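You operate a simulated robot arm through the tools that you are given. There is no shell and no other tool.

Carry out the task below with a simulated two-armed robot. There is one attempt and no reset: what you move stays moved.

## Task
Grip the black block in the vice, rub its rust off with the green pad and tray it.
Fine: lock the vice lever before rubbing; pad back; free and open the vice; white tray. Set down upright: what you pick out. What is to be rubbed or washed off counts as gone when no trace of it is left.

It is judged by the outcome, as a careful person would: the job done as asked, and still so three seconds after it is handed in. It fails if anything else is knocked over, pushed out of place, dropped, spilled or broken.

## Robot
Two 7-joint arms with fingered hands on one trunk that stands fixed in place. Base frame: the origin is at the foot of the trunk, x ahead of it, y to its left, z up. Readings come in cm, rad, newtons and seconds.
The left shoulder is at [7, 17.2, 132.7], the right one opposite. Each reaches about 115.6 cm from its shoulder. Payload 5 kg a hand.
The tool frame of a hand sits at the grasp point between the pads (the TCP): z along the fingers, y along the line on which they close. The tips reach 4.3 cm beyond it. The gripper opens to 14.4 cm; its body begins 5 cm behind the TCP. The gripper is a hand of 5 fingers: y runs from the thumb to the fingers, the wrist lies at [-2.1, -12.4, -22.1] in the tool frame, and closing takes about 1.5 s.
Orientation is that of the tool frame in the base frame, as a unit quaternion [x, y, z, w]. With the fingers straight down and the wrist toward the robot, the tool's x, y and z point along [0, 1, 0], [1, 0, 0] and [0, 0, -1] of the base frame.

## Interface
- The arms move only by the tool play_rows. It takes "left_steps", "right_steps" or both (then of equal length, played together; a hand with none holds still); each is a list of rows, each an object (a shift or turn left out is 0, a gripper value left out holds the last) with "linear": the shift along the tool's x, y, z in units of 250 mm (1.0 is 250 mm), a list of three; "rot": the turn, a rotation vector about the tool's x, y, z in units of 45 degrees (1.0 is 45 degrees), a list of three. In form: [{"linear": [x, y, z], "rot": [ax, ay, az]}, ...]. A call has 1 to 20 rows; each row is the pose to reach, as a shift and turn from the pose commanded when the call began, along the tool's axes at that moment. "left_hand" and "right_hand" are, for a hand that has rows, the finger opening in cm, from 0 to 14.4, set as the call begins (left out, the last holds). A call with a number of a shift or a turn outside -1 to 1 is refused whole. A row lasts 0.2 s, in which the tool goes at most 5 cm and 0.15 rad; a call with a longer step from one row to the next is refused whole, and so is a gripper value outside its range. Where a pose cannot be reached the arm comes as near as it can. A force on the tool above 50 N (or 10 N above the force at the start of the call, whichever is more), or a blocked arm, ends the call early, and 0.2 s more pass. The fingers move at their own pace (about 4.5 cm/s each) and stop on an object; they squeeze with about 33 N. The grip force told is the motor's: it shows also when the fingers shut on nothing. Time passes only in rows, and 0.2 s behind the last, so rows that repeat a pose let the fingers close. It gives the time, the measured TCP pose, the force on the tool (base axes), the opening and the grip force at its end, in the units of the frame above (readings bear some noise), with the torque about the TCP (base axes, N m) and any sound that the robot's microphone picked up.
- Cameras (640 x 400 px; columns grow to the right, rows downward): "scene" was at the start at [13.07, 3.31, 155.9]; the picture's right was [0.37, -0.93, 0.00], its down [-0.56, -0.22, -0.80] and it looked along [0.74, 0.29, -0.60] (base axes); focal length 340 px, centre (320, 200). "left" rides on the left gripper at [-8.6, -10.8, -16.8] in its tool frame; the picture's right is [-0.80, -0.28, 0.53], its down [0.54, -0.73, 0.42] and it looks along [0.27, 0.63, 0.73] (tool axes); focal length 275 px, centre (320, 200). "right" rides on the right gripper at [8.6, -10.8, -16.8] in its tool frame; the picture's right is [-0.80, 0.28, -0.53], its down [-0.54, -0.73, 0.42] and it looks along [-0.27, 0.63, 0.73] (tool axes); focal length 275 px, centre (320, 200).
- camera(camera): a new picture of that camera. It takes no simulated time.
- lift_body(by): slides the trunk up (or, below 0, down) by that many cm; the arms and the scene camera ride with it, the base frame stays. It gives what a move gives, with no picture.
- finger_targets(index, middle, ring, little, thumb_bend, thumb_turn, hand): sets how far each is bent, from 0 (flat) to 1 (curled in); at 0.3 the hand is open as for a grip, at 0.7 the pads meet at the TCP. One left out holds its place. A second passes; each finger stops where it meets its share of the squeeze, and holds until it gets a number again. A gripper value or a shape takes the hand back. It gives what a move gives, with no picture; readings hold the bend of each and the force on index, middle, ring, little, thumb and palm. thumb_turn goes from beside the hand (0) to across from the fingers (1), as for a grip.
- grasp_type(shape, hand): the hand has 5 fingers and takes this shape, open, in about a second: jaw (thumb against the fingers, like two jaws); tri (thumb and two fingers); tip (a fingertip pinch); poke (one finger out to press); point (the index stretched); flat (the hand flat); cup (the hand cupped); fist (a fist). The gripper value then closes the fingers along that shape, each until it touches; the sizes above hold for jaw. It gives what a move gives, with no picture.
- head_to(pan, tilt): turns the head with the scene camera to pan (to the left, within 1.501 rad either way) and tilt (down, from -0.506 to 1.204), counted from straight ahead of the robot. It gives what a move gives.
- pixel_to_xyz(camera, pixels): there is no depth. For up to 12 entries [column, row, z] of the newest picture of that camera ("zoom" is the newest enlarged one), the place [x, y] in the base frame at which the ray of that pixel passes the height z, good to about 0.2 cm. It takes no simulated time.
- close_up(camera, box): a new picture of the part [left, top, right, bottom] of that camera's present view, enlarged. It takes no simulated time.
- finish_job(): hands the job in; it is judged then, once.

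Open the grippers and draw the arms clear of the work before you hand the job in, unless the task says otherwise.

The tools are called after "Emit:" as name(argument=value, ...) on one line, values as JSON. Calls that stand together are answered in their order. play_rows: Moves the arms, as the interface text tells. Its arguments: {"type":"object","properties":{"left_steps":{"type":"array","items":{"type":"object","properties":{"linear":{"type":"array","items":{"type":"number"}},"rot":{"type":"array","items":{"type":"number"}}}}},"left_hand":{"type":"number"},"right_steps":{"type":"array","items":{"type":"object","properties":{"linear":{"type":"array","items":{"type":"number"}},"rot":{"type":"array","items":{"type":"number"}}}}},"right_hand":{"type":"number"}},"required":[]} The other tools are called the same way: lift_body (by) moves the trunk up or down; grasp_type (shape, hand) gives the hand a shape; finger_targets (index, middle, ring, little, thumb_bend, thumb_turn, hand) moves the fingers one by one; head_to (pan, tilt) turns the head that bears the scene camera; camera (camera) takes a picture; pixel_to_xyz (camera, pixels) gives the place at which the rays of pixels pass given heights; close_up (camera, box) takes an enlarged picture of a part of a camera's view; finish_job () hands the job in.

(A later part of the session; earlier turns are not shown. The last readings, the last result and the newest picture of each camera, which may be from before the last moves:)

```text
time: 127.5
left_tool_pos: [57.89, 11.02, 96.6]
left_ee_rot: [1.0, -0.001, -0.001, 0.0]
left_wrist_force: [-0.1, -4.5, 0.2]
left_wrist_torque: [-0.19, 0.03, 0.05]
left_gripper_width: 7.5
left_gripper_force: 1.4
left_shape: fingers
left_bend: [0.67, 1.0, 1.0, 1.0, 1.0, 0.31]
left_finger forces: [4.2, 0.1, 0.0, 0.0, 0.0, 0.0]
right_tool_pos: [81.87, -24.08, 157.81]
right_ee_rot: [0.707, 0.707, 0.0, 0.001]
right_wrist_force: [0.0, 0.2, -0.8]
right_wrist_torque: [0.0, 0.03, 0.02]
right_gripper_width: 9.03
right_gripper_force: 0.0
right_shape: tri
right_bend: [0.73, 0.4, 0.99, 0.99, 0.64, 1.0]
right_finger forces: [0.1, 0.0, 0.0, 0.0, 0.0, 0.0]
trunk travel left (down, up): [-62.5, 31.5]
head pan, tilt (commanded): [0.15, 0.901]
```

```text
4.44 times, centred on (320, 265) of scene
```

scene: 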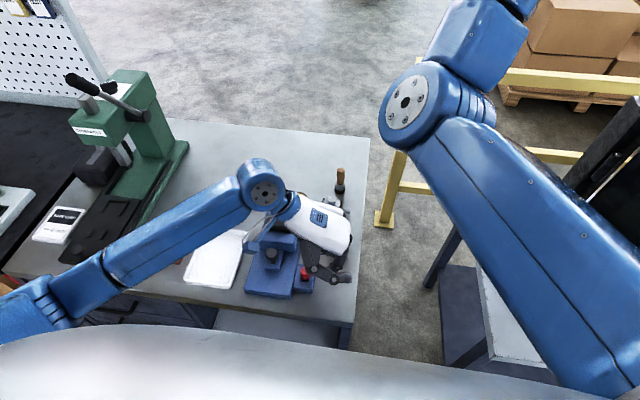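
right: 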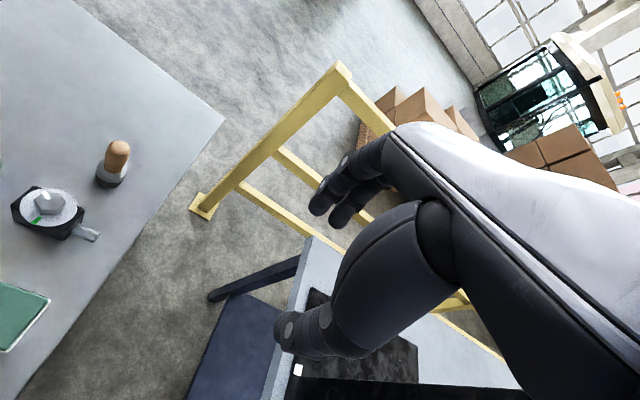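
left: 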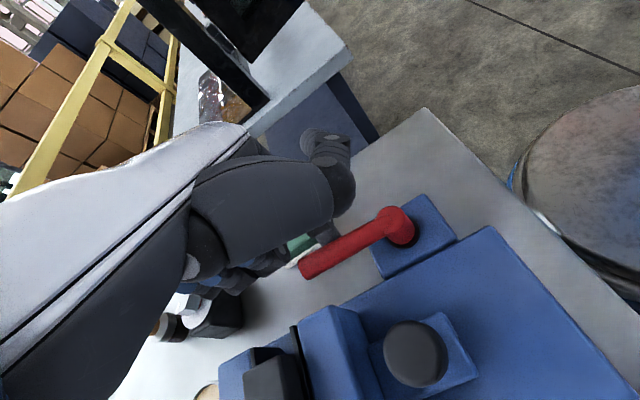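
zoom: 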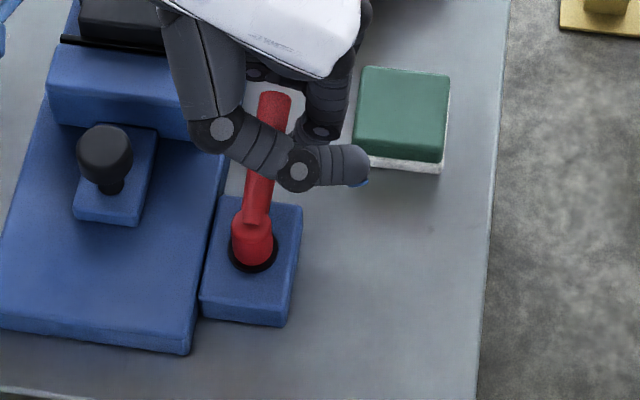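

The lever lies along +x as at the start. I back the finger off toward −y and rise 10 cm.

Emit:
play_rows(left_steps=[{"linear": [0, 0.04, 0]}, {"linear": [0, 0.06, -0.02]}, {"linear": [0, 0.06, -0.1]}, {"linear": [0, 0.06, -0.2]}, {"linear": [0, 0.06, -0.32]}, {"linear": [0, 0.06, -0.42]}, {"linear": [0, 0.06, -0.42]}])

Emit:
camera(camera="scene")

```text
time: 129.1
left_tool_pos: [57.74, 9.79, 107.14]
left_ee_rot: [1.0, 0.0, -0.001, 0.0]
left_wrist_force: [-0.6, 0.9, 0.3]
left_wrist_torque: [-0.04, 0.03, -0.01]
left_gripper_width: 7.67
left_gripper_force: 0.0
left_shape: fingers
left_bend: [0.7, 1.0, 1.0, 1.0, 1.0, 0.31]
left_finger forces: [0.0, 0.0, 0.0, 0.0, 0.1, 0.0]
right_tool_pos: [81.85, -23.85, 157.95]
right_ee_rot: [0.707, 0.707, 0.001, 0.001]
right_wrist_force: [0.1, 0.1, -0.8]
right_wrist_torque: [0.01, -0.03, -0.02]
right_gripper_width: 9.06
right_gripper_force: 0.0
right_shape: tri
right_bend: [0.73, 0.4, 0.99, 0.99, 0.64, 1.0]
right_finger forces: [0.0, 0.1, 0.0, 0.0, 0.0, 0.0]
trunk travel left (down, up): [-62.5, 31.5]
head pan, tilt (commanded): [0.15, 0.901]
```

```text
taken
```

scene: 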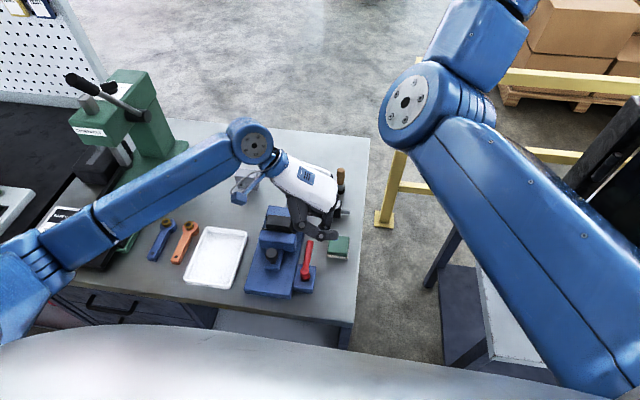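

The lever is free, everything in place. I set the left hand to tri and move over the knob at (54.1, 20.1).

Emit:
grasp_type(hand="left", shape="tri")

Emit:
play_rows(left_steps=[{"linear": [-0.04, -0.1, -0.02]}, {"linear": [-0.08, -0.2, -0.02]}, {"linear": [-0.11, -0.31, -0.02]}, {"linear": [-0.146, -0.412, -0.01]}, {"linear": [-0.146, -0.412, 0]}, {"linear": [-0.146, -0.412, 0]}], left_hand=6)

Emit:
camera(camera="left")

Emit:
close_up(camera="scene", box=[210, 180, 350, 300])

```text
time: 130.0
left_tool_pos: [57.81, 9.7, 107.19]
left_ee_rot: [1.0, 0.0, -0.001, 0.0]
left_wrist_force: [0.0, -0.2, 0.9]
left_wrist_torque: [-0.03, -0.01, -0.03]
left_gripper_width: 14.37
left_gripper_force: 0.0
left_shape: tri
left_bend: [0.3, 0.3, 0.99, 0.99, 0.3, 0.98]
left_finger forces: [0.0, 0.0, 0.0, 0.1, 0.0, 0.1]
right_tool_pos: [81.88, -23.92, 157.93]
right_ee_rot: [0.707, 0.707, 0.0, 0.0]
right_wrist_force: [0.6, 0.4, -0.7]
right_wrist_torque: [-0.01, 0.02, -0.02]
right_gripper_width: 9.01
right_gripper_force: 0.1
right_shape: tri
right_bend: [0.73, 0.4, 0.99, 0.99, 0.64, 1.0]
right_finger forces: [0.1, 0.1, 0.0, 0.0, 0.1, 0.1]
trunk travel left (down, up): [-62.5, 31.5]
head pan, tilt (commanded): [0.15, 0.901]
```

```text
time: 131.4
left_tool_pos: [54.28, 20.03, 107.12]
left_ee_rot: [1.0, -0.001, -0.001, 0.001]
left_wrist_force: [0.4, 0.0, 0.2]
left_wrist_torque: [-0.03, 0.02, 0.02]
left_gripper_width: 6.07
left_gripper_force: 0.1
left_shape: tri
left_bend: [0.74, 0.48, 0.99, 0.99, 0.72, 1.0]
left_finger forces: [0.0, 0.0, 0.1, 0.0, 0.0, 0.0]
right_tool_pos: [81.96, -23.93, 157.85]
right_ee_rot: [0.707, 0.707, 0.0, 0.001]
right_wrist_force: [0.0, -0.9, 0.4]
right_wrist_torque: [0.0, 0.02, 0.03]
right_gripper_width: 9.02
right_gripper_force: 0.0
right_shape: tri
right_bend: [0.73, 0.4, 0.99, 0.99, 0.64, 1.0]
right_finger forces: [0.0, 0.0, 0.0, 0.1, 0.0, 0.0]
trunk travel left (down, up): [-62.5, 31.5]
head pan, tilt (commanded): [0.15, 0.901]
```

```text
taken
```

left: 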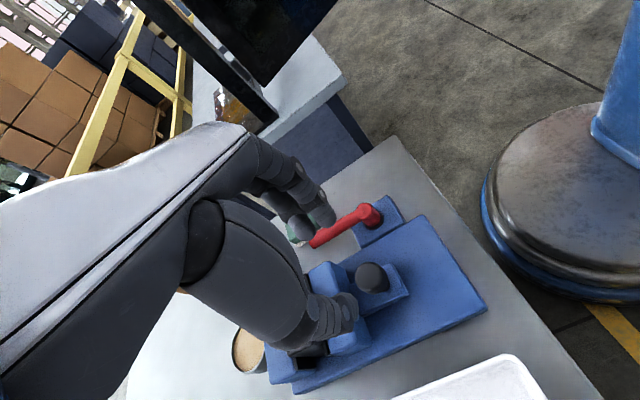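

```text
3.33 times, centred on (280, 240) of scene
```

zoom: 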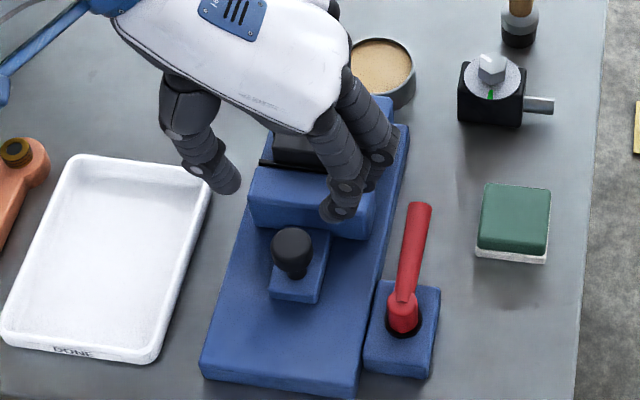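

The knob shows at (372,277) in the left view; I get its place.

Emit:
pixel_to_xyz(camera="left", pixels=[[372, 277, 96], [372, 277, 97]])

Emit:
close_up(camera="left", box=[300, 220, 420, 320])

Emit:
pixel_to_xyz(camera="zoom", pixels=[[378, 165, 97], [295, 165, 97], [465, 165, 97], [378, 230, 97]])

```text
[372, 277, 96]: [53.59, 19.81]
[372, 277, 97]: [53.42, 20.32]
```

```text
4.00 times, centred on (360, 270) of left
```

zoom: 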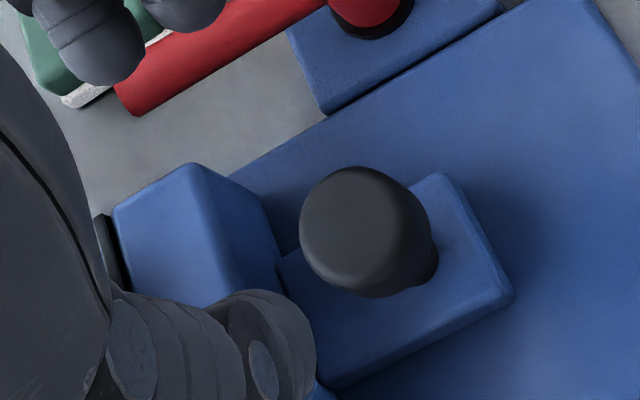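

```text
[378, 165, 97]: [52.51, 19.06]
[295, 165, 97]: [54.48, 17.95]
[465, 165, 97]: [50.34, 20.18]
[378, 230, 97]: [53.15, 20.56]
```

Knob centre ≈(53.7,20.0). I trim x by −0.5 cm, narrow to 4.8 cm and descend to TCP z≈99.

Emit:
play_rows(left_steps=[{"linear": [-0.02, 0, 0.0]}, {"linear": [-0.02, 0, 0.06]}, {"linear": [-0.02, 0, 0.13]}, {"linear": [-0.02, 0, 0.2]}, {"linear": [-0.02, 0, 0.27]}, {"linear": [-0.02, 0, 0.323]}, {"linear": [-0.02, 0, 0.323]}], left_hand=4.8)

Emit:
close_up(camera="left", box=[260, 180, 420, 320])

```text
time: 133.0
left_tool_pos: [53.74, 20.02, 98.95]
left_ee_rot: [1.0, 0.001, -0.001, 0.001]
left_wrist_force: [0.2, 0.6, 0.5]
left_wrist_torque: [-0.02, 0.02, -0.02]
left_gripper_width: 4.84
left_gripper_force: 0.0
left_shape: tri
left_bend: [0.74, 0.52, 0.99, 0.99, 0.73, 1.0]
left_finger forces: [0.0, 0.0, 0.1, 0.0, 0.0, 0.0]
right_tool_pos: [81.85, -23.85, 157.93]
right_ee_rot: [0.707, 0.707, 0.0, 0.0]
right_wrist_force: [-0.4, -0.3, -0.3]
right_wrist_torque: [-0.03, 0.01, 0.01]
right_gripper_width: 9.03
right_gripper_force: 0.0
right_shape: tri
right_bend: [0.73, 0.4, 0.99, 0.99, 0.64, 1.0]
right_finger forces: [0.1, 0.1, 0.1, 0.0, 0.1, 0.0]
trunk travel left (down, up): [-62.5, 31.5]
head pan, tilt (commanded): [0.15, 0.901]
```

```text
2.86 times, centred on (340, 250) of left
```

zoom: 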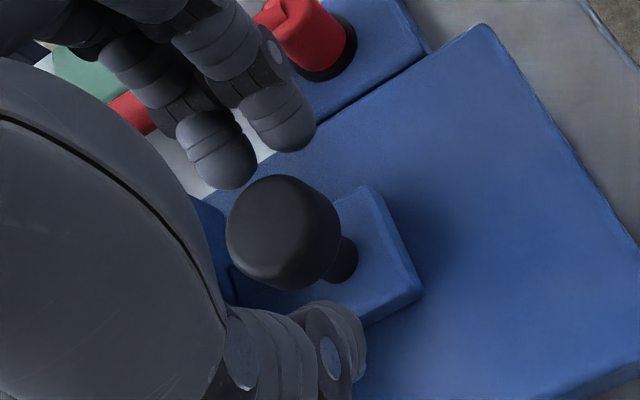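

The knob lies between thumb and fingers. I close on it and then pull it toward the robot by 2 cm to see if the jaw is free.

Emit:
play_rows(left_steps=[{}, {}, {}, {}, {}, {}], left_hand=0)

Emit:
play_rows(left_steps=[{"linear": [-0.02, 0, 0]}, {"linear": [-0.04, 0, 0]}, {"linear": [-0.06, 0, 0]}, {"linear": [-0.08, 0, 0]}, {"linear": [-0.08, 0, 0]}])

Emit:
camera(camera="left")

Emit:
close_up(camera="scene", box=[210, 180, 350, 300])

```text
time: 134.4
left_tool_pos: [53.81, 19.99, 98.91]
left_ee_rot: [1.0, 0.0, -0.001, 0.0]
left_wrist_force: [-1.4, 0.7, -3.0]
left_wrist_torque: [-0.03, 0.01, 0.01]
left_gripper_width: 2.23
left_gripper_force: 33.1
left_shape: tri
left_bend: [0.73, 0.62, 1.0, 1.0, 0.74, 1.0]
left_finger forces: [13.2, 13.7, 0.0, 0.0, 28.8, 0.1]
right_tool_pos: [81.94, -23.82, 157.87]
right_ee_rot: [0.707, 0.708, 0.001, 0.0]
right_wrist_force: [0.1, -0.1, -0.5]
right_wrist_torque: [-0.02, 0.02, 0.04]
right_gripper_width: 9.03
right_gripper_force: 0.1
right_shape: tri
right_bend: [0.73, 0.4, 0.99, 0.99, 0.64, 1.0]
right_finger forces: [0.1, 0.0, 0.0, 0.0, 0.0, 0.0]
trunk travel left (down, up): [-62.5, 31.5]
head pan, tilt (commanded): [0.15, 0.901]
```

```text
time: 135.6
left_tool_pos: [51.67, 20.04, 99.04]
left_ee_rot: [1.0, -0.001, -0.002, 0.0]
left_wrist_force: [0.3, 1.2, -6.5]
left_wrist_torque: [-0.03, 0.01, 0.03]
left_gripper_width: 2.25
left_gripper_force: 32.8
left_shape: tri
left_bend: [0.73, 0.62, 1.0, 1.0, 0.74, 1.0]
left_finger forces: [13.1, 14.4, 0.0, 0.1, 28.9, 0.0]
right_tool_pos: [82.02, -23.91, 157.78]
right_ee_rot: [0.707, 0.707, 0.0, 0.0]
right_wrist_force: [0.4, -1.0, -0.4]
right_wrist_torque: [-0.05, 0.05, -0.02]
right_gripper_width: 9.03
right_gripper_force: 0.1
right_shape: tri
right_bend: [0.73, 0.4, 0.99, 0.99, 0.64, 1.0]
right_finger forces: [0.0, 0.0, 0.0, 0.0, 0.1, 0.0]
trunk travel left (down, up): [-62.5, 31.5]
head pan, tilt (commanded): [0.15, 0.901]
```

```text
taken
```

left: 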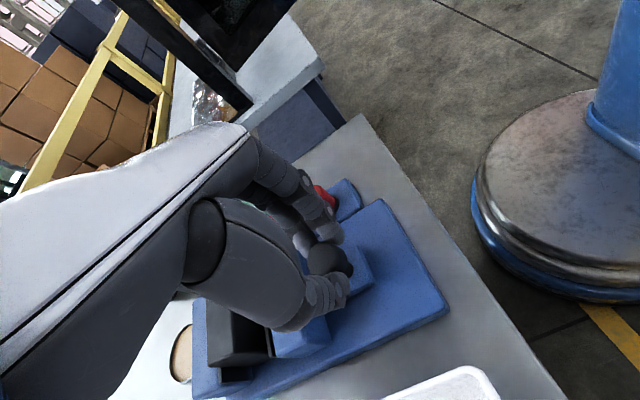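

```text
3.33 times, centred on (280, 240) of scene
```

zoom: 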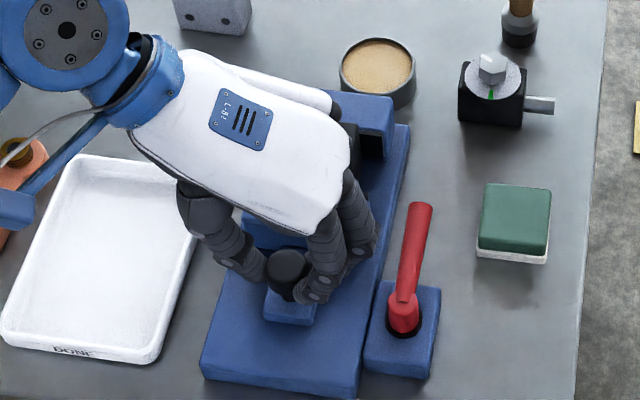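

The jaw slides open freely. I pull 4.1 cm more to the fully open position.

Emit:
play_rows(left_steps=[{"linear": [-0.025, 0, 0]}, {"linear": [-0.05, 0, 0]}, {"linear": [-0.075, 0, 0]}, {"linear": [-0.1, 0, 0]}, {"linear": [-0.125, 0, 0]}, {"linear": [-0.145, 0, 0]}, {"linear": [-0.164, 0, 0]}, {"linear": [-0.164, 0, 0]}])

Emit:
camera(camera="left")

Emit:
close_up(camera="scene", box=[210, 180, 350, 300])

```text
time: 137.4
left_tool_pos: [47.68, 20.0, 99.09]
left_ee_rot: [1.0, -0.001, -0.001, 0.0]
left_wrist_force: [1.9, 0.4, -19.2]
left_wrist_torque: [-0.05, -0.09, 0.03]
left_gripper_width: 2.2
left_gripper_force: 32.7
left_shape: tri
left_bend: [0.72, 0.62, 1.0, 1.0, 0.74, 1.0]
left_finger forces: [11.9, 13.9, 0.0, 0.0, 26.7, 0.0]
right_tool_pos: [82.22, -23.8, 157.83]
right_ee_rot: [0.707, 0.708, 0.0, -0.001]
right_wrist_force: [-0.8, -0.1, 0.1]
right_wrist_torque: [0.02, 0.0, 0.01]
right_gripper_width: 9.01
right_gripper_force: 0.2
right_shape: tri
right_bend: [0.73, 0.4, 0.99, 0.99, 0.64, 1.0]
right_finger forces: [0.1, 0.1, 0.0, 0.0, 0.0, 0.0]
trunk travel left (down, up): [-62.5, 31.5]
head pan, tilt (commanded): [0.15, 0.901]
```

```text
taken
```

left: 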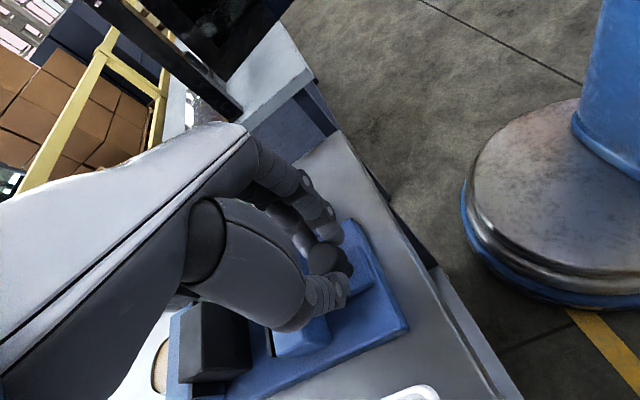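

```text
3.33 times, centred on (280, 240) of scene
```

zoom: 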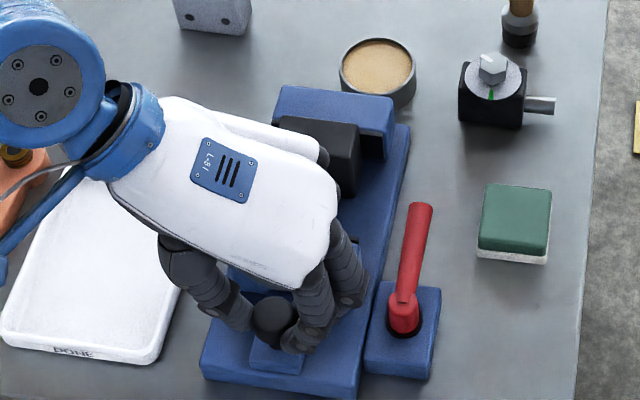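

The vice is open (knob back at x≈47.7), the block stands by the fixed jaw. I release the knob and rise 12 cm.

Emit:
play_rows(left_steps=[{}, {}, {}, {}], left_hand=5.5)

Emit:
play_rows(left_steps=[{"linear": [0, 0, -0.05]}, {"linear": [0, 0, -0.13]}, {"linear": [0, 0, -0.23]}, {"linear": [0, 0, -0.34]}, {"linear": [0, 0, -0.45]}, {"linear": [0, 0, -0.5]}, {"linear": [0, 0, -0.5]}])

Emit:
camera(camera="left")

Emit:
camera(camera="scene")

```text
time: 138.4
left_tool_pos: [47.65, 19.96, 99.16]
left_ee_rot: [1.0, 0.0, -0.001, 0.001]
left_wrist_force: [-0.9, -0.3, -0.1]
left_wrist_torque: [0.0, 0.01, 0.01]
left_gripper_width: 5.48
left_gripper_force: 0.2
left_shape: tri
left_bend: [0.74, 0.5, 0.99, 0.99, 0.73, 1.0]
left_finger forces: [0.1, 0.0, 0.0, 0.0, 0.1, 0.0]
right_tool_pos: [81.84, -23.83, 158.0]
right_ee_rot: [0.707, 0.707, 0.0, 0.001]
right_wrist_force: [0.2, 0.0, -0.7]
right_wrist_torque: [-0.01, -0.02, 0.0]
right_gripper_width: 9.03
right_gripper_force: 0.0
right_shape: tri
right_bend: [0.73, 0.4, 0.99, 0.99, 0.64, 1.0]
right_finger forces: [0.0, 0.1, 0.0, 0.0, 0.1, 0.0]
trunk travel left (down, up): [-62.5, 31.5]
head pan, tilt (commanded): [0.15, 0.901]
```

```text
time: 140.0
left_tool_pos: [47.74, 20.2, 111.65]
left_ee_rot: [1.0, -0.001, -0.001, 0.0]
left_wrist_force: [-0.3, 0.7, -0.5]
left_wrist_torque: [0.0, 0.01, 0.01]
left_gripper_width: 5.48
left_gripper_force: 0.0
left_shape: tri
left_bend: [0.74, 0.5, 0.99, 0.99, 0.73, 1.0]
left_finger forces: [0.0, 0.0, 0.0, 0.0, 0.0, 0.0]
right_tool_pos: [82.0, -23.9, 157.79]
right_ee_rot: [0.707, 0.707, 0.0, -0.001]
right_wrist_force: [0.1, 0.3, -0.5]
right_wrist_torque: [-0.03, 0.0, 0.01]
right_gripper_width: 9.01
right_gripper_force: 0.0
right_shape: tri
right_bend: [0.73, 0.4, 0.99, 0.99, 0.64, 1.0]
right_finger forces: [0.0, 0.1, 0.0, 0.0, 0.1, 0.0]
trunk travel left (down, up): [-62.5, 31.5]
head pan, tilt (commanded): [0.15, 0.901]
```

```text
taken
```

left: 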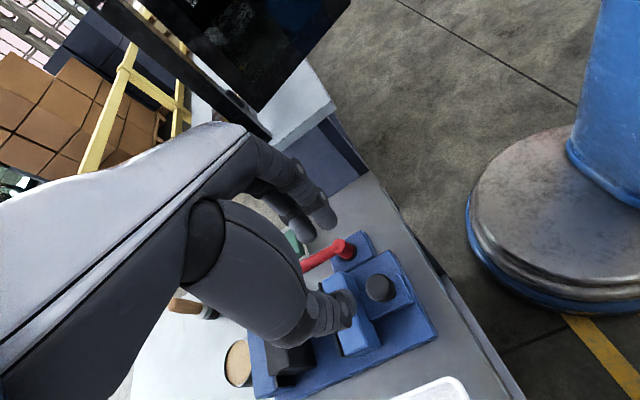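

```text
taken
```

scene: 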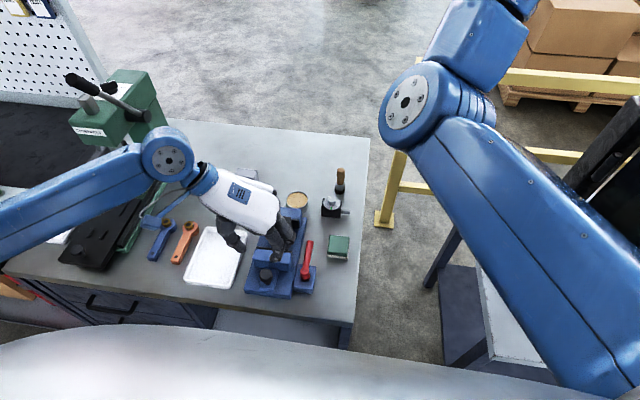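

The vice is open and clear. I move the left hand over the block, TCP (63.9, 20, 109), opened to 9.5 cm.

Emit:
play_rows(left_steps=[{"linear": [0.1, 0.0, 0.0]}, {"linear": [0.22, 0.002, 0.02]}, {"linear": [0.34, 0.004, 0.04]}, {"linear": [0.46, 0.006, 0.07]}, {"linear": [0.57, 0.008, 0.09]}, {"linear": [0.648, 0.008, 0.1]}, {"linear": [0.648, 0.008, 0.1]}], left_hand=9.5)

Emit:
camera(camera="left")

Emit:
close_up(camera="scene", box=[220, 160, 340, 280])

```text
time: 141.6
left_tool_pos: [63.79, 20.01, 109.27]
left_ee_rot: [1.0, -0.001, 0.0, 0.0]
left_wrist_force: [0.1, 0.6, 0.3]
left_wrist_torque: [0.02, 0.01, -0.01]
left_gripper_width: 9.48
left_gripper_force: 0.1
left_shape: tri
left_bend: [0.73, 0.39, 0.99, 0.99, 0.62, 1.0]
left_finger forces: [0.1, 0.0, 0.0, 0.1, 0.1, 0.0]
right_tool_pos: [81.83, -24.09, 157.95]
right_ee_rot: [0.707, 0.707, 0.001, 0.0]
right_wrist_force: [-0.4, 0.2, 0.1]
right_wrist_torque: [0.02, -0.01, 0.02]
right_gripper_width: 9.0
right_gripper_force: 0.0
right_shape: tri
right_bend: [0.73, 0.4, 0.99, 0.99, 0.64, 1.0]
right_finger forces: [0.0, 0.1, 0.1, 0.0, 0.0, 0.0]
trunk travel left (down, up): [-62.5, 31.5]
head pan, tilt (commanded): [0.15, 0.901]
```

```text
taken
```

left: 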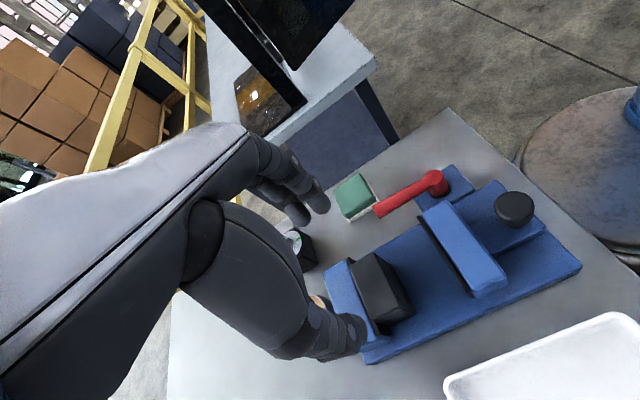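

```text
3.33 times, centred on (280, 220) of scene
```

zoom: 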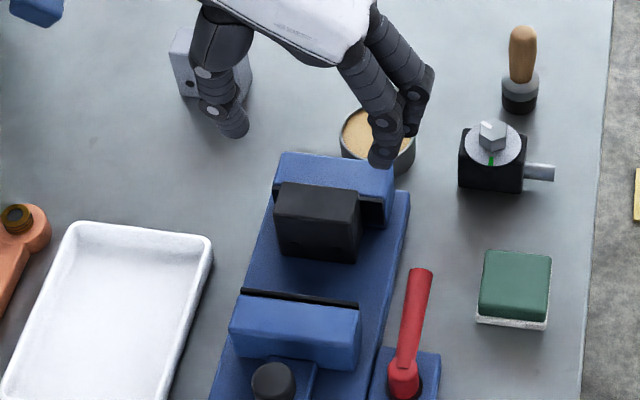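

I measure the block's top corners in this zoom (far (281,183),(361,192); near (357,227),(273,216)).

Emit:
pixel_to_xyz(camera="zoom", pixels=[[281, 183, 97.7], [361, 192, 97.7], [358, 226, 97.7], [273, 216, 97.7], [278, 249, 91.5], [355, 262, 91.5]])

Emit:
close_up(camera="left", box=[310, 220, 430, 360])

Emit:
pixel_to_xyz(camera="zoom", pixels=[[300, 75, 97.7], [300, 75, 97.2]])

```text
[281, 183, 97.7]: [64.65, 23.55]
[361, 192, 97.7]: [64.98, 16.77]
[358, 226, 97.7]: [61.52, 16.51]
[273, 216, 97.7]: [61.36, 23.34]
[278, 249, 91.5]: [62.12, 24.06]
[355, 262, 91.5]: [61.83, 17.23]
```

```text
2.86 times, centred on (370, 290) of left
```

zoom: 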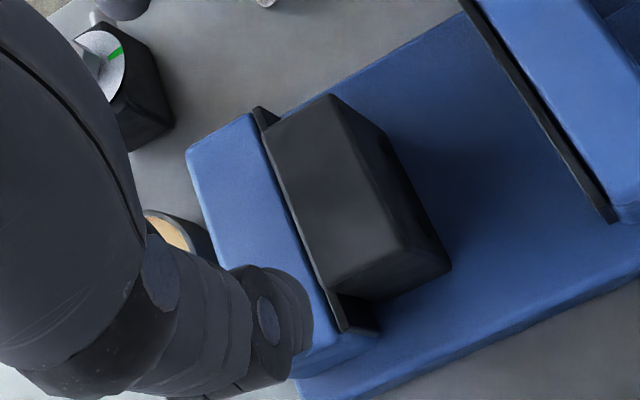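

```text
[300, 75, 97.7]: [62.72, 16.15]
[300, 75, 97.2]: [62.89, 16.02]
```

I check the block's top corners in the left zoom: (268,125), (333,96), (405,250), (328,290).

Emit:
close_up(camera="left", box=[310, 220, 430, 360])

Emit:
pixel_to_xyz(camera="zoom", pixels=[[266, 128, 97.7], [333, 95, 97.7], [405, 248, 97.7], [328, 290, 97.7], [270, 110, 95], [340, 330, 95], [245, 112, 95]])

```text
2.86 times, centred on (370, 290) of left
```

zoom: 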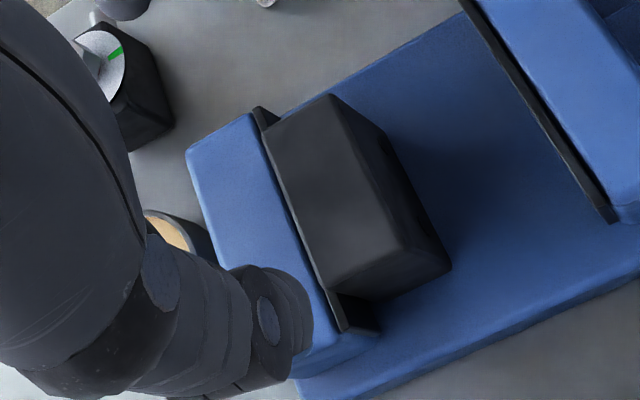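

```text
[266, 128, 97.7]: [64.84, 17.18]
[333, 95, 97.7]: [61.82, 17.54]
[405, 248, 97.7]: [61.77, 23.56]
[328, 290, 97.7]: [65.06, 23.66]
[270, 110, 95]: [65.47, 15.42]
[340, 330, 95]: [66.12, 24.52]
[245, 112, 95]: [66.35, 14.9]
```

Block centre ≈(63.4,20.25), still upright against the fixed jaw. I trim and descend to TCP z≈99.6 so that the tips stay just above the jaw tops.

Emit:
play_rows(left_steps=[{"linear": [-0.016, -0.01, 0.05]}, {"linear": [-0.016, -0.01, 0.13]}, {"linear": [-0.016, -0.01, 0.21]}, {"linear": [-0.016, -0.01, 0.29]}, {"linear": [-0.016, -0.01, 0.35]}, {"linear": [-0.016, -0.01, 0.387]}, {"linear": [-0.016, -0.01, 0.387]}])

Emit:
camera(camera="left")

Emit:
close_up(camera="scene", box=[220, 160, 340, 280])

```text
time: 143.2
left_tool_pos: [63.44, 20.09, 99.41]
left_ee_rot: [1.0, 0.0, -0.001, 0.001]
left_wrist_force: [0.0, -0.3, 0.5]
left_wrist_torque: [-0.03, -0.03, 0.0]
left_gripper_width: 9.43
left_gripper_force: 0.1
left_shape: tri
left_bend: [0.73, 0.39, 0.99, 0.99, 0.62, 1.0]
left_finger forces: [0.1, 0.1, 0.0, 0.0, 0.0, 0.0]
right_tool_pos: [82.01, -23.93, 157.82]
right_ee_rot: [0.707, 0.707, -0.001, 0.0]
right_wrist_force: [0.8, -0.2, -0.5]
right_wrist_torque: [-0.03, 0.02, -0.01]
right_gripper_width: 9.02
right_gripper_force: 0.1
right_shape: tri
right_bend: [0.73, 0.4, 0.99, 0.99, 0.64, 1.0]
right_finger forces: [0.1, 0.0, 0.0, 0.1, 0.0, 0.0]
trunk travel left (down, up): [-62.5, 31.5]
head pan, tilt (commanded): [0.15, 0.901]
```

```text
taken
```

left: 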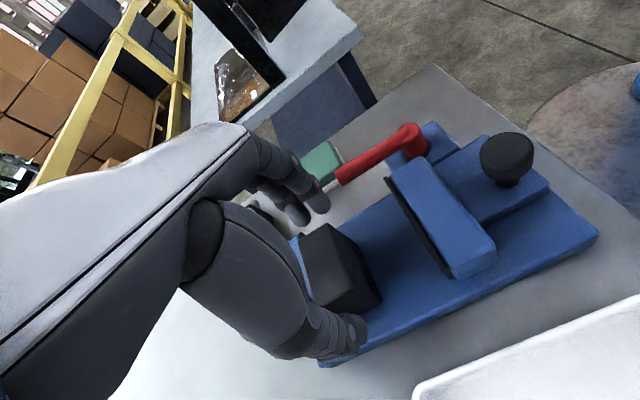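

```text
3.33 times, centred on (280, 220) of scene
```

zoom: 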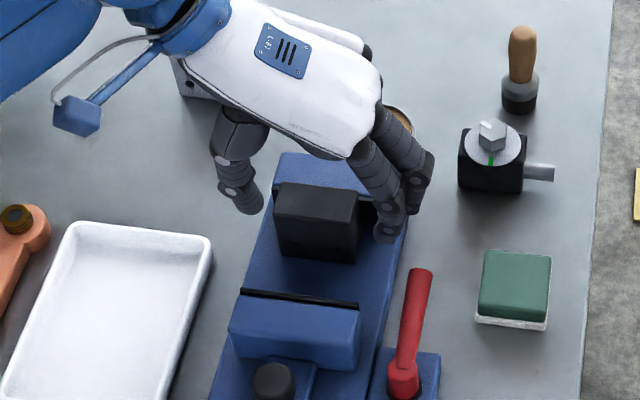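

Thumb and fingers straddle the block along y. I close on it.

Emit:
play_rows(left_steps=[{}, {}, {}, {}, {}, {}, {}], left_hand=0)

Emit:
camera(camera="left")

Emit:
close_up(camera="scene", box=[220, 160, 340, 280])

```text
time: 144.8
left_tool_pos: [63.57, 19.98, 99.43]
left_ee_rot: [1.0, 0.0, -0.001, 0.0]
left_wrist_force: [-0.1, -0.1, -0.2]
left_wrist_torque: [0.02, 0.01, -0.01]
left_gripper_width: 6.02
left_gripper_force: 33.4
left_shape: tri
left_bend: [0.74, 0.5, 1.0, 1.0, 0.72, 1.0]
left_finger forces: [14.7, 14.7, 0.0, 0.0, 29.8, 0.0]
right_tool_pos: [81.86, -23.85, 157.88]
right_ee_rot: [0.707, 0.707, 0.0, 0.001]
right_wrist_force: [-0.9, 0.3, -0.2]
right_wrist_torque: [0.03, -0.03, -0.01]
right_gripper_width: 9.03
right_gripper_force: 0.0
right_shape: tri
right_bend: [0.73, 0.4, 0.99, 0.99, 0.64, 1.0]
right_finger forces: [0.0, 0.0, 0.0, 0.0, 0.0, 0.1]
trunk travel left (down, up): [-62.5, 31.5]
head pan, tilt (commanded): [0.15, 0.901]
```

```text
taken
```

left: 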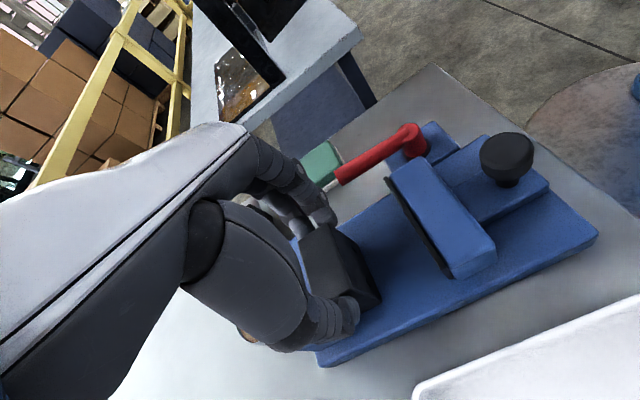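

```text
3.33 times, centred on (280, 220) of scene
```

zoom: 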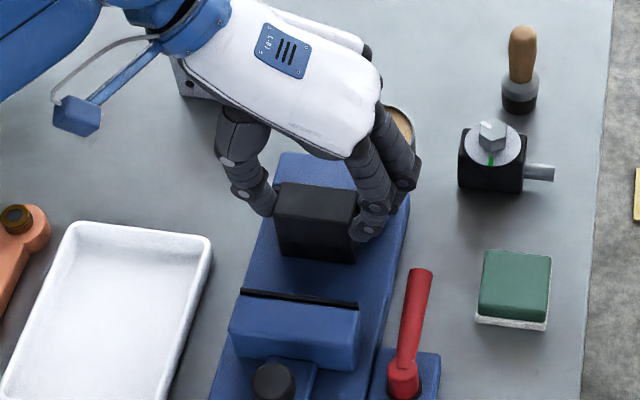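

Both fingers and thumb press evenly (14.7/14.7/29.8 N). I lift gently 2.5 cm with a slight shift off the fixed jaw to test the hold.

Emit:
play_rows(left_steps=[{"linear": [-0.008, 0, -0.012]}, {"linear": [-0.016, 0, -0.03]}, {"linear": [-0.02, 0, -0.06]}, {"linear": [-0.02, 0, -0.1]}, {"linear": [-0.02, 0, -0.1]}])

Emit:
camera(camera="left")

Emit:
close_up(camera="scene", box=[220, 160, 340, 280])

```text
time: 146.0
left_tool_pos: [62.94, 20.07, 101.82]
left_ee_rot: [1.0, 0.0, 0.0, 0.0]
left_wrist_force: [0.1, 0.6, -4.3]
left_wrist_torque: [-0.03, -0.01, 0.01]
left_gripper_width: 6.01
left_gripper_force: 33.2
left_shape: tri
left_bend: [0.74, 0.5, 1.0, 1.0, 0.71, 1.0]
left_finger forces: [14.9, 14.7, 0.0, 0.0, 29.6, 0.0]
right_tool_pos: [81.96, -23.92, 157.81]
right_ee_rot: [0.707, 0.707, 0.0, 0.0]
right_wrist_force: [0.5, 0.2, -0.2]
right_wrist_torque: [0.02, 0.01, -0.01]
right_gripper_width: 9.04
right_gripper_force: 0.0
right_shape: tri
right_bend: [0.73, 0.4, 0.99, 0.99, 0.64, 1.0]
right_finger forces: [0.0, 0.1, 0.0, 0.0, 0.1, 0.1]
trunk travel left (down, up): [-62.5, 31.5]
head pan, tilt (commanded): [0.15, 0.901]
```

```text
taken
```

left: 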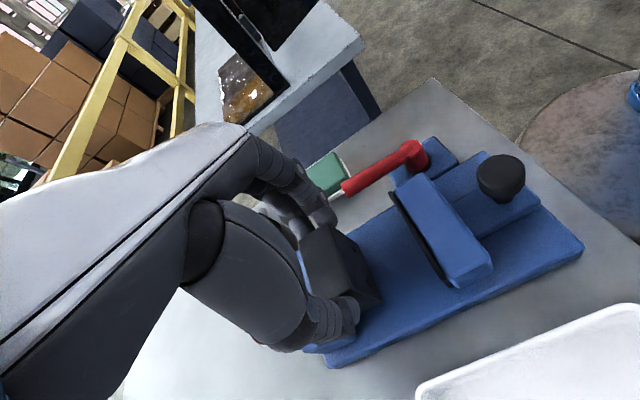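

```text
3.33 times, centred on (280, 220) of scene
```

zoom: 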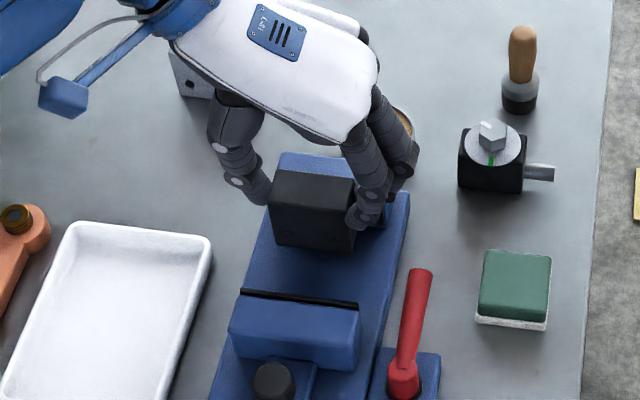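

The block hangs upright and firm. I lift 5.5 cm more and carry it over the white tray's middle (54.3, 36.5).

Emit:
play_rows(left_steps=[{"linear": [0, 0, -0.07]}, {"linear": [0, 0, -0.15]}, {"linear": [0, 0, -0.22]}, {"linear": [-0.04, -0.08, -0.22]}, {"linear": [-0.1, -0.19, -0.22]}, {"linear": [-0.17, -0.32, -0.22]}, {"linear": [-0.24, -0.45, -0.22]}, {"linear": [-0.3, -0.57, -0.22]}, {"linear": [-0.344, -0.656, -0.22]}, {"linear": [-0.344, -0.656, -0.22]}])

Emit:
camera(camera="left")

Emit:
camera(camera="scene")

```text
time: 148.2
left_tool_pos: [54.42, 36.38, 107.67]
left_ee_rot: [1.0, 0.001, -0.001, 0.0]
left_wrist_force: [0.0, 0.2, -3.4]
left_wrist_torque: [-0.01, 0.03, -0.01]
left_gripper_width: 5.99
left_gripper_force: 33.0
left_shape: tri
left_bend: [0.74, 0.5, 1.0, 1.0, 0.71, 1.0]
left_finger forces: [15.0, 14.9, 0.0, 0.1, 30.1, 0.0]
right_tool_pos: [82.04, -23.91, 157.89]
right_ee_rot: [0.707, 0.707, 0.0, -0.001]
right_wrist_force: [-0.4, -0.2, 0.8]
right_wrist_torque: [0.01, 0.03, 0.03]
right_gripper_width: 9.05
right_gripper_force: 0.2
right_shape: tri
right_bend: [0.73, 0.4, 0.99, 0.99, 0.64, 1.0]
right_finger forces: [0.0, 0.0, 0.0, 0.1, 0.1, 0.0]
trunk travel left (down, up): [-62.5, 31.5]
head pan, tilt (commanded): [0.15, 0.901]
```

```text
taken
```

left: 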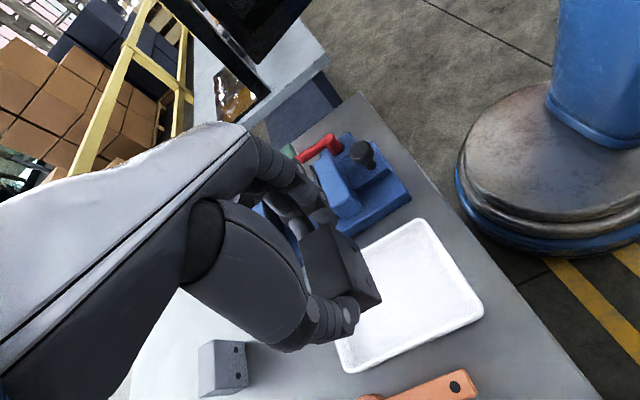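

```text
taken
```

scene: 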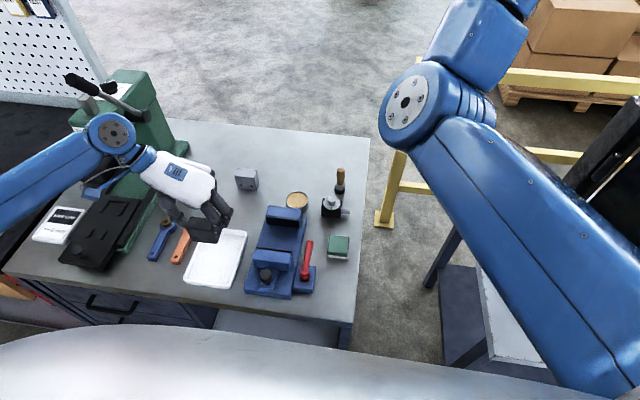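

The block hangs above the tray. I zoom to check its alignment with the tray.

Emit:
close_up(camera="scene", box=[140, 170, 280, 310])

Emit:
pixel_to_xyz(camera="zoom", pixels=[[425, 172, 90.5], [492, 180, 90.5], [440, 340, 90.5], [305, 328, 90.5], [352, 226, 100], [415, 246, 100]])

```text
2.86 times, centred on (210, 240) of scene
```

zoom: 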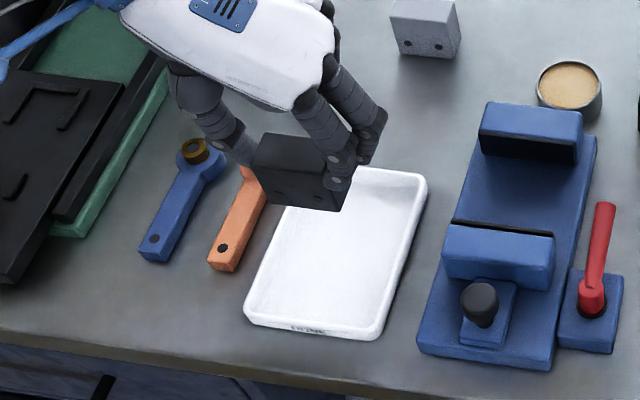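

```text
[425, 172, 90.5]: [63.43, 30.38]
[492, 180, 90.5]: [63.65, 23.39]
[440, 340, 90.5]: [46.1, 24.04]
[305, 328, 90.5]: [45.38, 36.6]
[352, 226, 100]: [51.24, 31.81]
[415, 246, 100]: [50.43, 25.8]
```

I convert block bottom corners (340,212), (252,193) at z≈99.8 and the tray corners (375,336), (247,320).

Emit:
pixel_to_xyz(camera="zoom", pixels=[[337, 212, 99.8], [252, 196, 99.8], [375, 336, 90], [247, 318, 90], [400, 180, 90], [350, 318, 89.6], [268, 308, 89.6]])

```text
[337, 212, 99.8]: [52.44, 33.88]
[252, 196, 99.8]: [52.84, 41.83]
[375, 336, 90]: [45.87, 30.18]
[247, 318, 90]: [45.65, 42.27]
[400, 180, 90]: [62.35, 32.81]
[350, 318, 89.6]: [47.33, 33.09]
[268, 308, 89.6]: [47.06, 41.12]
```

The width reads too large, so I look closer whether the block is tilted in the grip.

Emit:
close_up(camera="scene", box=[180, 200, 250, 260])

Emit:
close_up(camera="left", box=[260, 200, 400, 340])

```text
6.67 times, centred on (215, 230) of scene
```

zoom: 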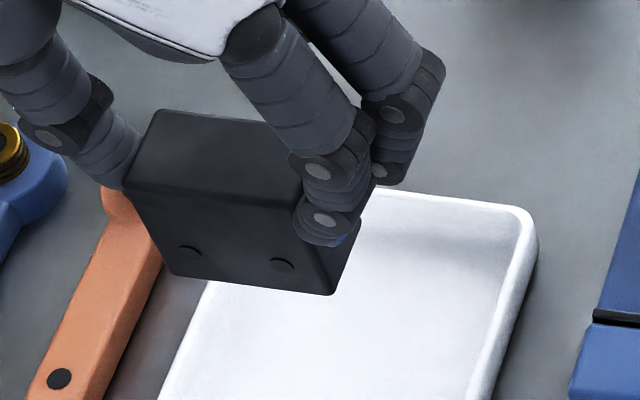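

```text
2.86 times, centred on (330, 270) of left
```

zoom: 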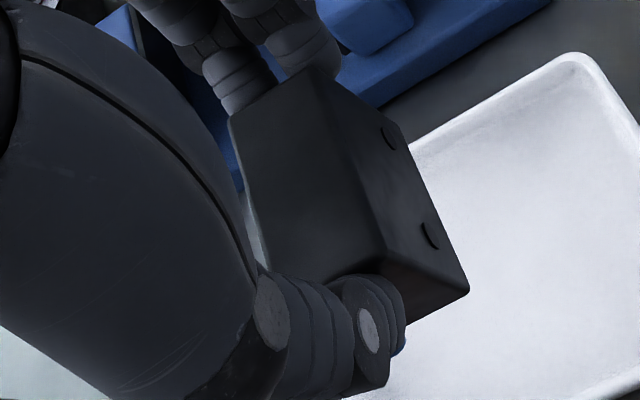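

The block is upright with its small holes low on the near face, as at the start. I convert its true bottom corners.

Emit:
pixel_to_xyz(camera="scene", pixels=[[193.3, 241.2, 99.8], [216.5, 244.2, 99.8]])

```text
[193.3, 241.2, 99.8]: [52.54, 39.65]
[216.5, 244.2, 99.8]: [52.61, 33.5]
```

Block footprint will be x 52.6–56, y 33.5–39.7, well inside the tray. I lower 9.5 cm, then feel for the floor.

Emit:
play_rows(left_steps=[{"linear": [0, 0, 0.08]}, {"linear": [0, 0, 0.16]}, {"linear": [0, 0, 0.24]}, {"linear": [0, 0, 0.31]}, {"linear": [0, 0, 0.36]}, {"linear": [0, 0, 0.38]}, {"linear": [0, 0, 0.38]}])

Emit:
close_up(camera="scene", box=[160, 190, 270, 300])

```text
time: 149.8
left_tool_pos: [54.39, 36.46, 97.84]
left_ee_rot: [1.0, 0.0, -0.001, 0.001]
left_wrist_force: [0.8, 0.3, -3.3]
left_wrist_torque: [-0.04, -0.03, -0.02]
left_gripper_width: 5.99
left_gripper_force: 32.5
left_shape: tri
left_bend: [0.74, 0.5, 1.0, 1.0, 0.71, 1.0]
left_finger forces: [15.1, 15.0, 0.0, 0.1, 30.1, 0.1]
right_tool_pos: [81.97, -23.87, 157.93]
right_ee_rot: [0.707, 0.707, 0.001, 0.0]
right_wrist_force: [0.1, -0.1, 0.2]
right_wrist_torque: [-0.02, 0.0, 0.0]
right_gripper_width: 9.02
right_gripper_force: 0.0
right_shape: tri
right_bend: [0.73, 0.4, 0.99, 0.99, 0.64, 1.0]
right_finger forces: [0.0, 0.1, 0.0, 0.0, 0.0, 0.1]
trunk travel left (down, up): [-62.5, 31.5]
head pan, tilt (commanded): [0.15, 0.901]
```

```text
3.64 times, centred on (215, 245) of scene
```

zoom: 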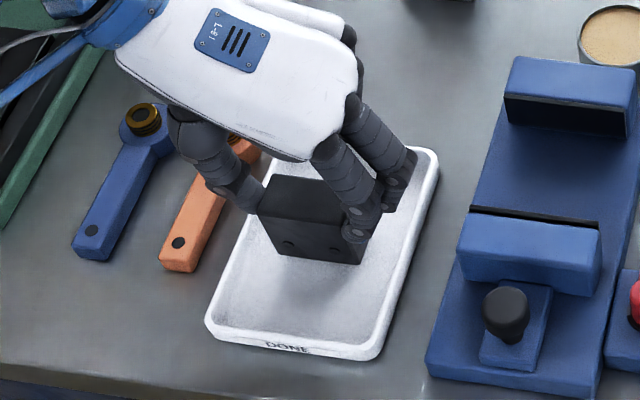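

The block is just over the tray floor (wrist still −3.3 N). I go down in small steps to contact.

Emit:
play_rows(left_steps=[{"linear": [0, 0, 0.006]}, {"linear": [0, 0, 0.012]}, {"linear": [0, 0, 0.016]}, {"linear": [0, 0, 0.016]}])

```text
time: 150.8
left_tool_pos: [54.37, 36.47, 97.54]
left_ee_rot: [1.0, -0.001, -0.001, 0.001]
left_wrist_force: [0.0, -0.7, -4.1]
left_wrist_torque: [-0.01, 0.0, -0.03]
left_gripper_width: 6.01
left_gripper_force: 33.4
left_shape: tri
left_bend: [0.74, 0.5, 1.0, 1.0, 0.71, 1.0]
left_finger forces: [15.1, 15.1, 0.0, 0.0, 30.2, 0.0]
right_tool_pos: [82.03, -23.87, 157.76]
right_ee_rot: [0.707, 0.707, 0.0, 0.0]
right_wrist_force: [0.6, -1.0, 0.1]
right_wrist_torque: [0.0, -0.01, 0.0]
right_gripper_width: 9.03
right_gripper_force: 0.1
right_shape: tri
right_bend: [0.73, 0.4, 0.99, 0.99, 0.64, 1.0]
right_finger forces: [0.0, 0.1, 0.0, 0.0, 0.0, 0.0]
trunk travel left (down, up): [-62.5, 31.5]
head pan, tilt (commanded): [0.15, 0.901]
```

No contact yet; another 3 mm.

Emit:
play_rows(left_steps=[{"linear": [0, 0, 0.005]}, {"linear": [0, 0, 0.01]}, {"linear": [0, 0, 0.013]}, {"linear": [0, 0, 0.013]}])

```text
time: 151.8
left_tool_pos: [54.36, 36.49, 97.31]
left_ee_rot: [1.0, 0.001, -0.002, 0.001]
left_wrist_force: [-0.1, 0.4, -4.5]
left_wrist_torque: [-0.01, -0.02, 0.0]
left_gripper_width: 5.99
left_gripper_force: 32.9
left_shape: tri
left_bend: [0.74, 0.5, 1.0, 1.0, 0.71, 1.0]
left_finger forces: [15.1, 15.0, 0.0, 0.0, 30.1, 0.0]
right_tool_pos: [81.94, -23.92, 157.87]
right_ee_rot: [0.707, 0.707, 0.0, 0.001]
right_wrist_force: [-0.3, -0.1, 0.3]
right_wrist_torque: [0.0, -0.02, -0.01]
right_gripper_width: 9.03
right_gripper_force: 0.0
right_shape: tri
right_bend: [0.73, 0.4, 0.99, 0.99, 0.64, 1.0]
right_finger forces: [0.1, 0.0, 0.0, 0.1, 0.0, 0.0]
trunk travel left (down, up): [-62.5, 31.5]
head pan, tilt (commanded): [0.15, 0.901]
```

Still hanging; a further 3 mm in small steps.

Emit:
play_rows(left_steps=[{"linear": [0, 0, 0.005]}, {"linear": [0, 0, 0.009]}, {"linear": [0, 0, 0.012]}, {"linear": [0, 0, 0.012]}])

```text
time: 152.8
left_tool_pos: [54.4, 36.48, 97.11]
left_ee_rot: [1.0, 0.0, 0.0, 0.001]
left_wrist_force: [-0.1, 1.8, 14.8]
left_wrist_torque: [0.16, 0.03, -0.01]
left_gripper_width: 6.04
left_gripper_force: 33.1
left_shape: tri
left_bend: [0.74, 0.5, 1.0, 1.0, 0.71, 1.0]
left_finger forces: [16.0, 15.7, 0.1, 0.0, 32.7, 0.1]
right_tool_pos: [81.78, -24.03, 157.95]
right_ee_rot: [0.707, 0.707, 0.0, 0.0]
right_wrist_force: [-0.9, -0.3, -0.3]
right_wrist_torque: [0.0, 0.0, 0.02]
right_gripper_width: 9.04
right_gripper_force: 0.1
right_shape: tri
right_bend: [0.73, 0.4, 0.99, 0.99, 0.64, 1.0]
right_finger forces: [0.0, 0.0, 0.1, 0.0, 0.1, 0.1]
trunk travel left (down, up): [-62.5, 31.5]
head pan, tilt (commanded): [0.15, 0.901]
```

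Contact at 15 N: the block stands on the tray floor. I ease up 1 mm, open to 8.5 cm and look.

Emit:
play_rows(left_steps=[{"linear": [0, 0, -0.004]}, {"linear": [0, 0, -0.004]}])

Emit:
play_rows(left_steps=[{}, {}, {}, {}], left_hand=8.5)

Emit:
close_up(camera="scene", box=[160, 190, 270, 300])

Emit:
camera(camera="left")

```text
time: 153.4
left_tool_pos: [54.34, 36.36, 97.03]
left_ee_rot: [1.0, 0.001, 0.0, 0.0]
left_wrist_force: [0.8, 0.5, 11.6]
left_wrist_torque: [0.08, -0.01, 0.04]
left_gripper_width: 6.05
left_gripper_force: 32.7
left_shape: tri
left_bend: [0.74, 0.5, 1.0, 1.0, 0.71, 1.0]
left_finger forces: [16.0, 15.9, 0.0, 0.1, 32.7, 0.0]
right_tool_pos: [81.82, -23.86, 157.94]
right_ee_rot: [0.707, 0.707, 0.0, 0.0]
right_wrist_force: [0.0, 0.5, 0.0]
right_wrist_torque: [0.03, 0.0, 0.01]
right_gripper_width: 9.03
right_gripper_force: 0.0
right_shape: tri
right_bend: [0.73, 0.4, 0.99, 0.99, 0.64, 1.0]
right_finger forces: [0.1, 0.0, 0.0, 0.0, 0.0, 0.0]
trunk travel left (down, up): [-62.5, 31.5]
head pan, tilt (commanded): [0.15, 0.901]
```

```text
time: 154.4
left_tool_pos: [54.39, 36.37, 96.93]
left_ee_rot: [1.0, 0.0, 0.0, 0.001]
left_wrist_force: [-0.2, 0.3, 0.0]
left_wrist_torque: [-0.05, 0.01, 0.0]
left_gripper_width: 8.42
left_gripper_force: 0.0
left_shape: tri
left_bend: [0.74, 0.41, 0.99, 0.99, 0.66, 1.0]
left_finger forces: [0.1, 0.0, 0.0, 0.1, 0.0, 0.0]
right_tool_pos: [81.9, -23.89, 157.89]
right_ee_rot: [0.707, 0.707, 0.0, 0.0]
right_wrist_force: [0.0, -0.2, 0.5]
right_wrist_torque: [0.0, 0.0, -0.02]
right_gripper_width: 9.01
right_gripper_force: 0.0
right_shape: tri
right_bend: [0.73, 0.4, 0.99, 0.99, 0.64, 1.0]
right_finger forces: [0.0, 0.1, 0.0, 0.0, 0.1, 0.0]
trunk travel left (down, up): [-62.5, 31.5]
head pan, tilt (commanded): [0.15, 0.901]
```

```text
3.64 times, centred on (215, 245) of scene
```

zoom: 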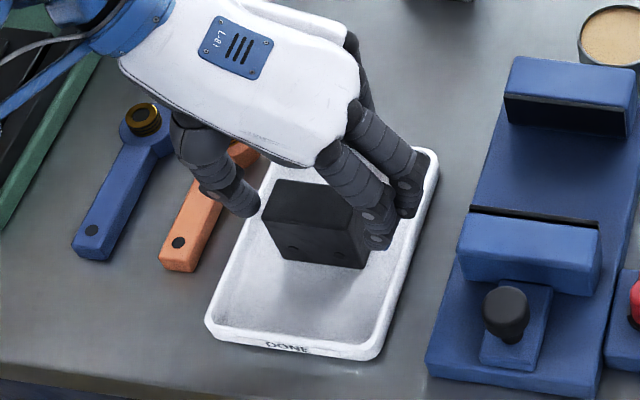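

```text
taken
```

left: 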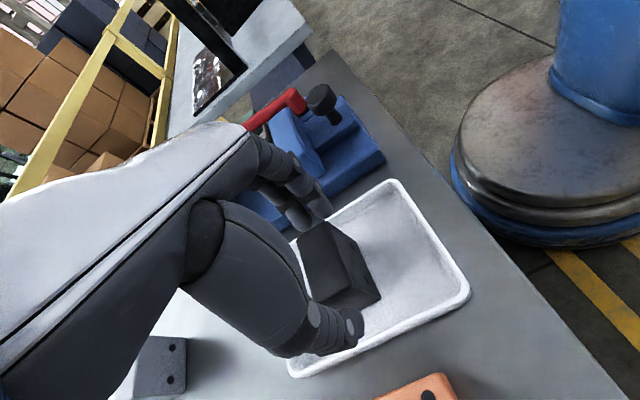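

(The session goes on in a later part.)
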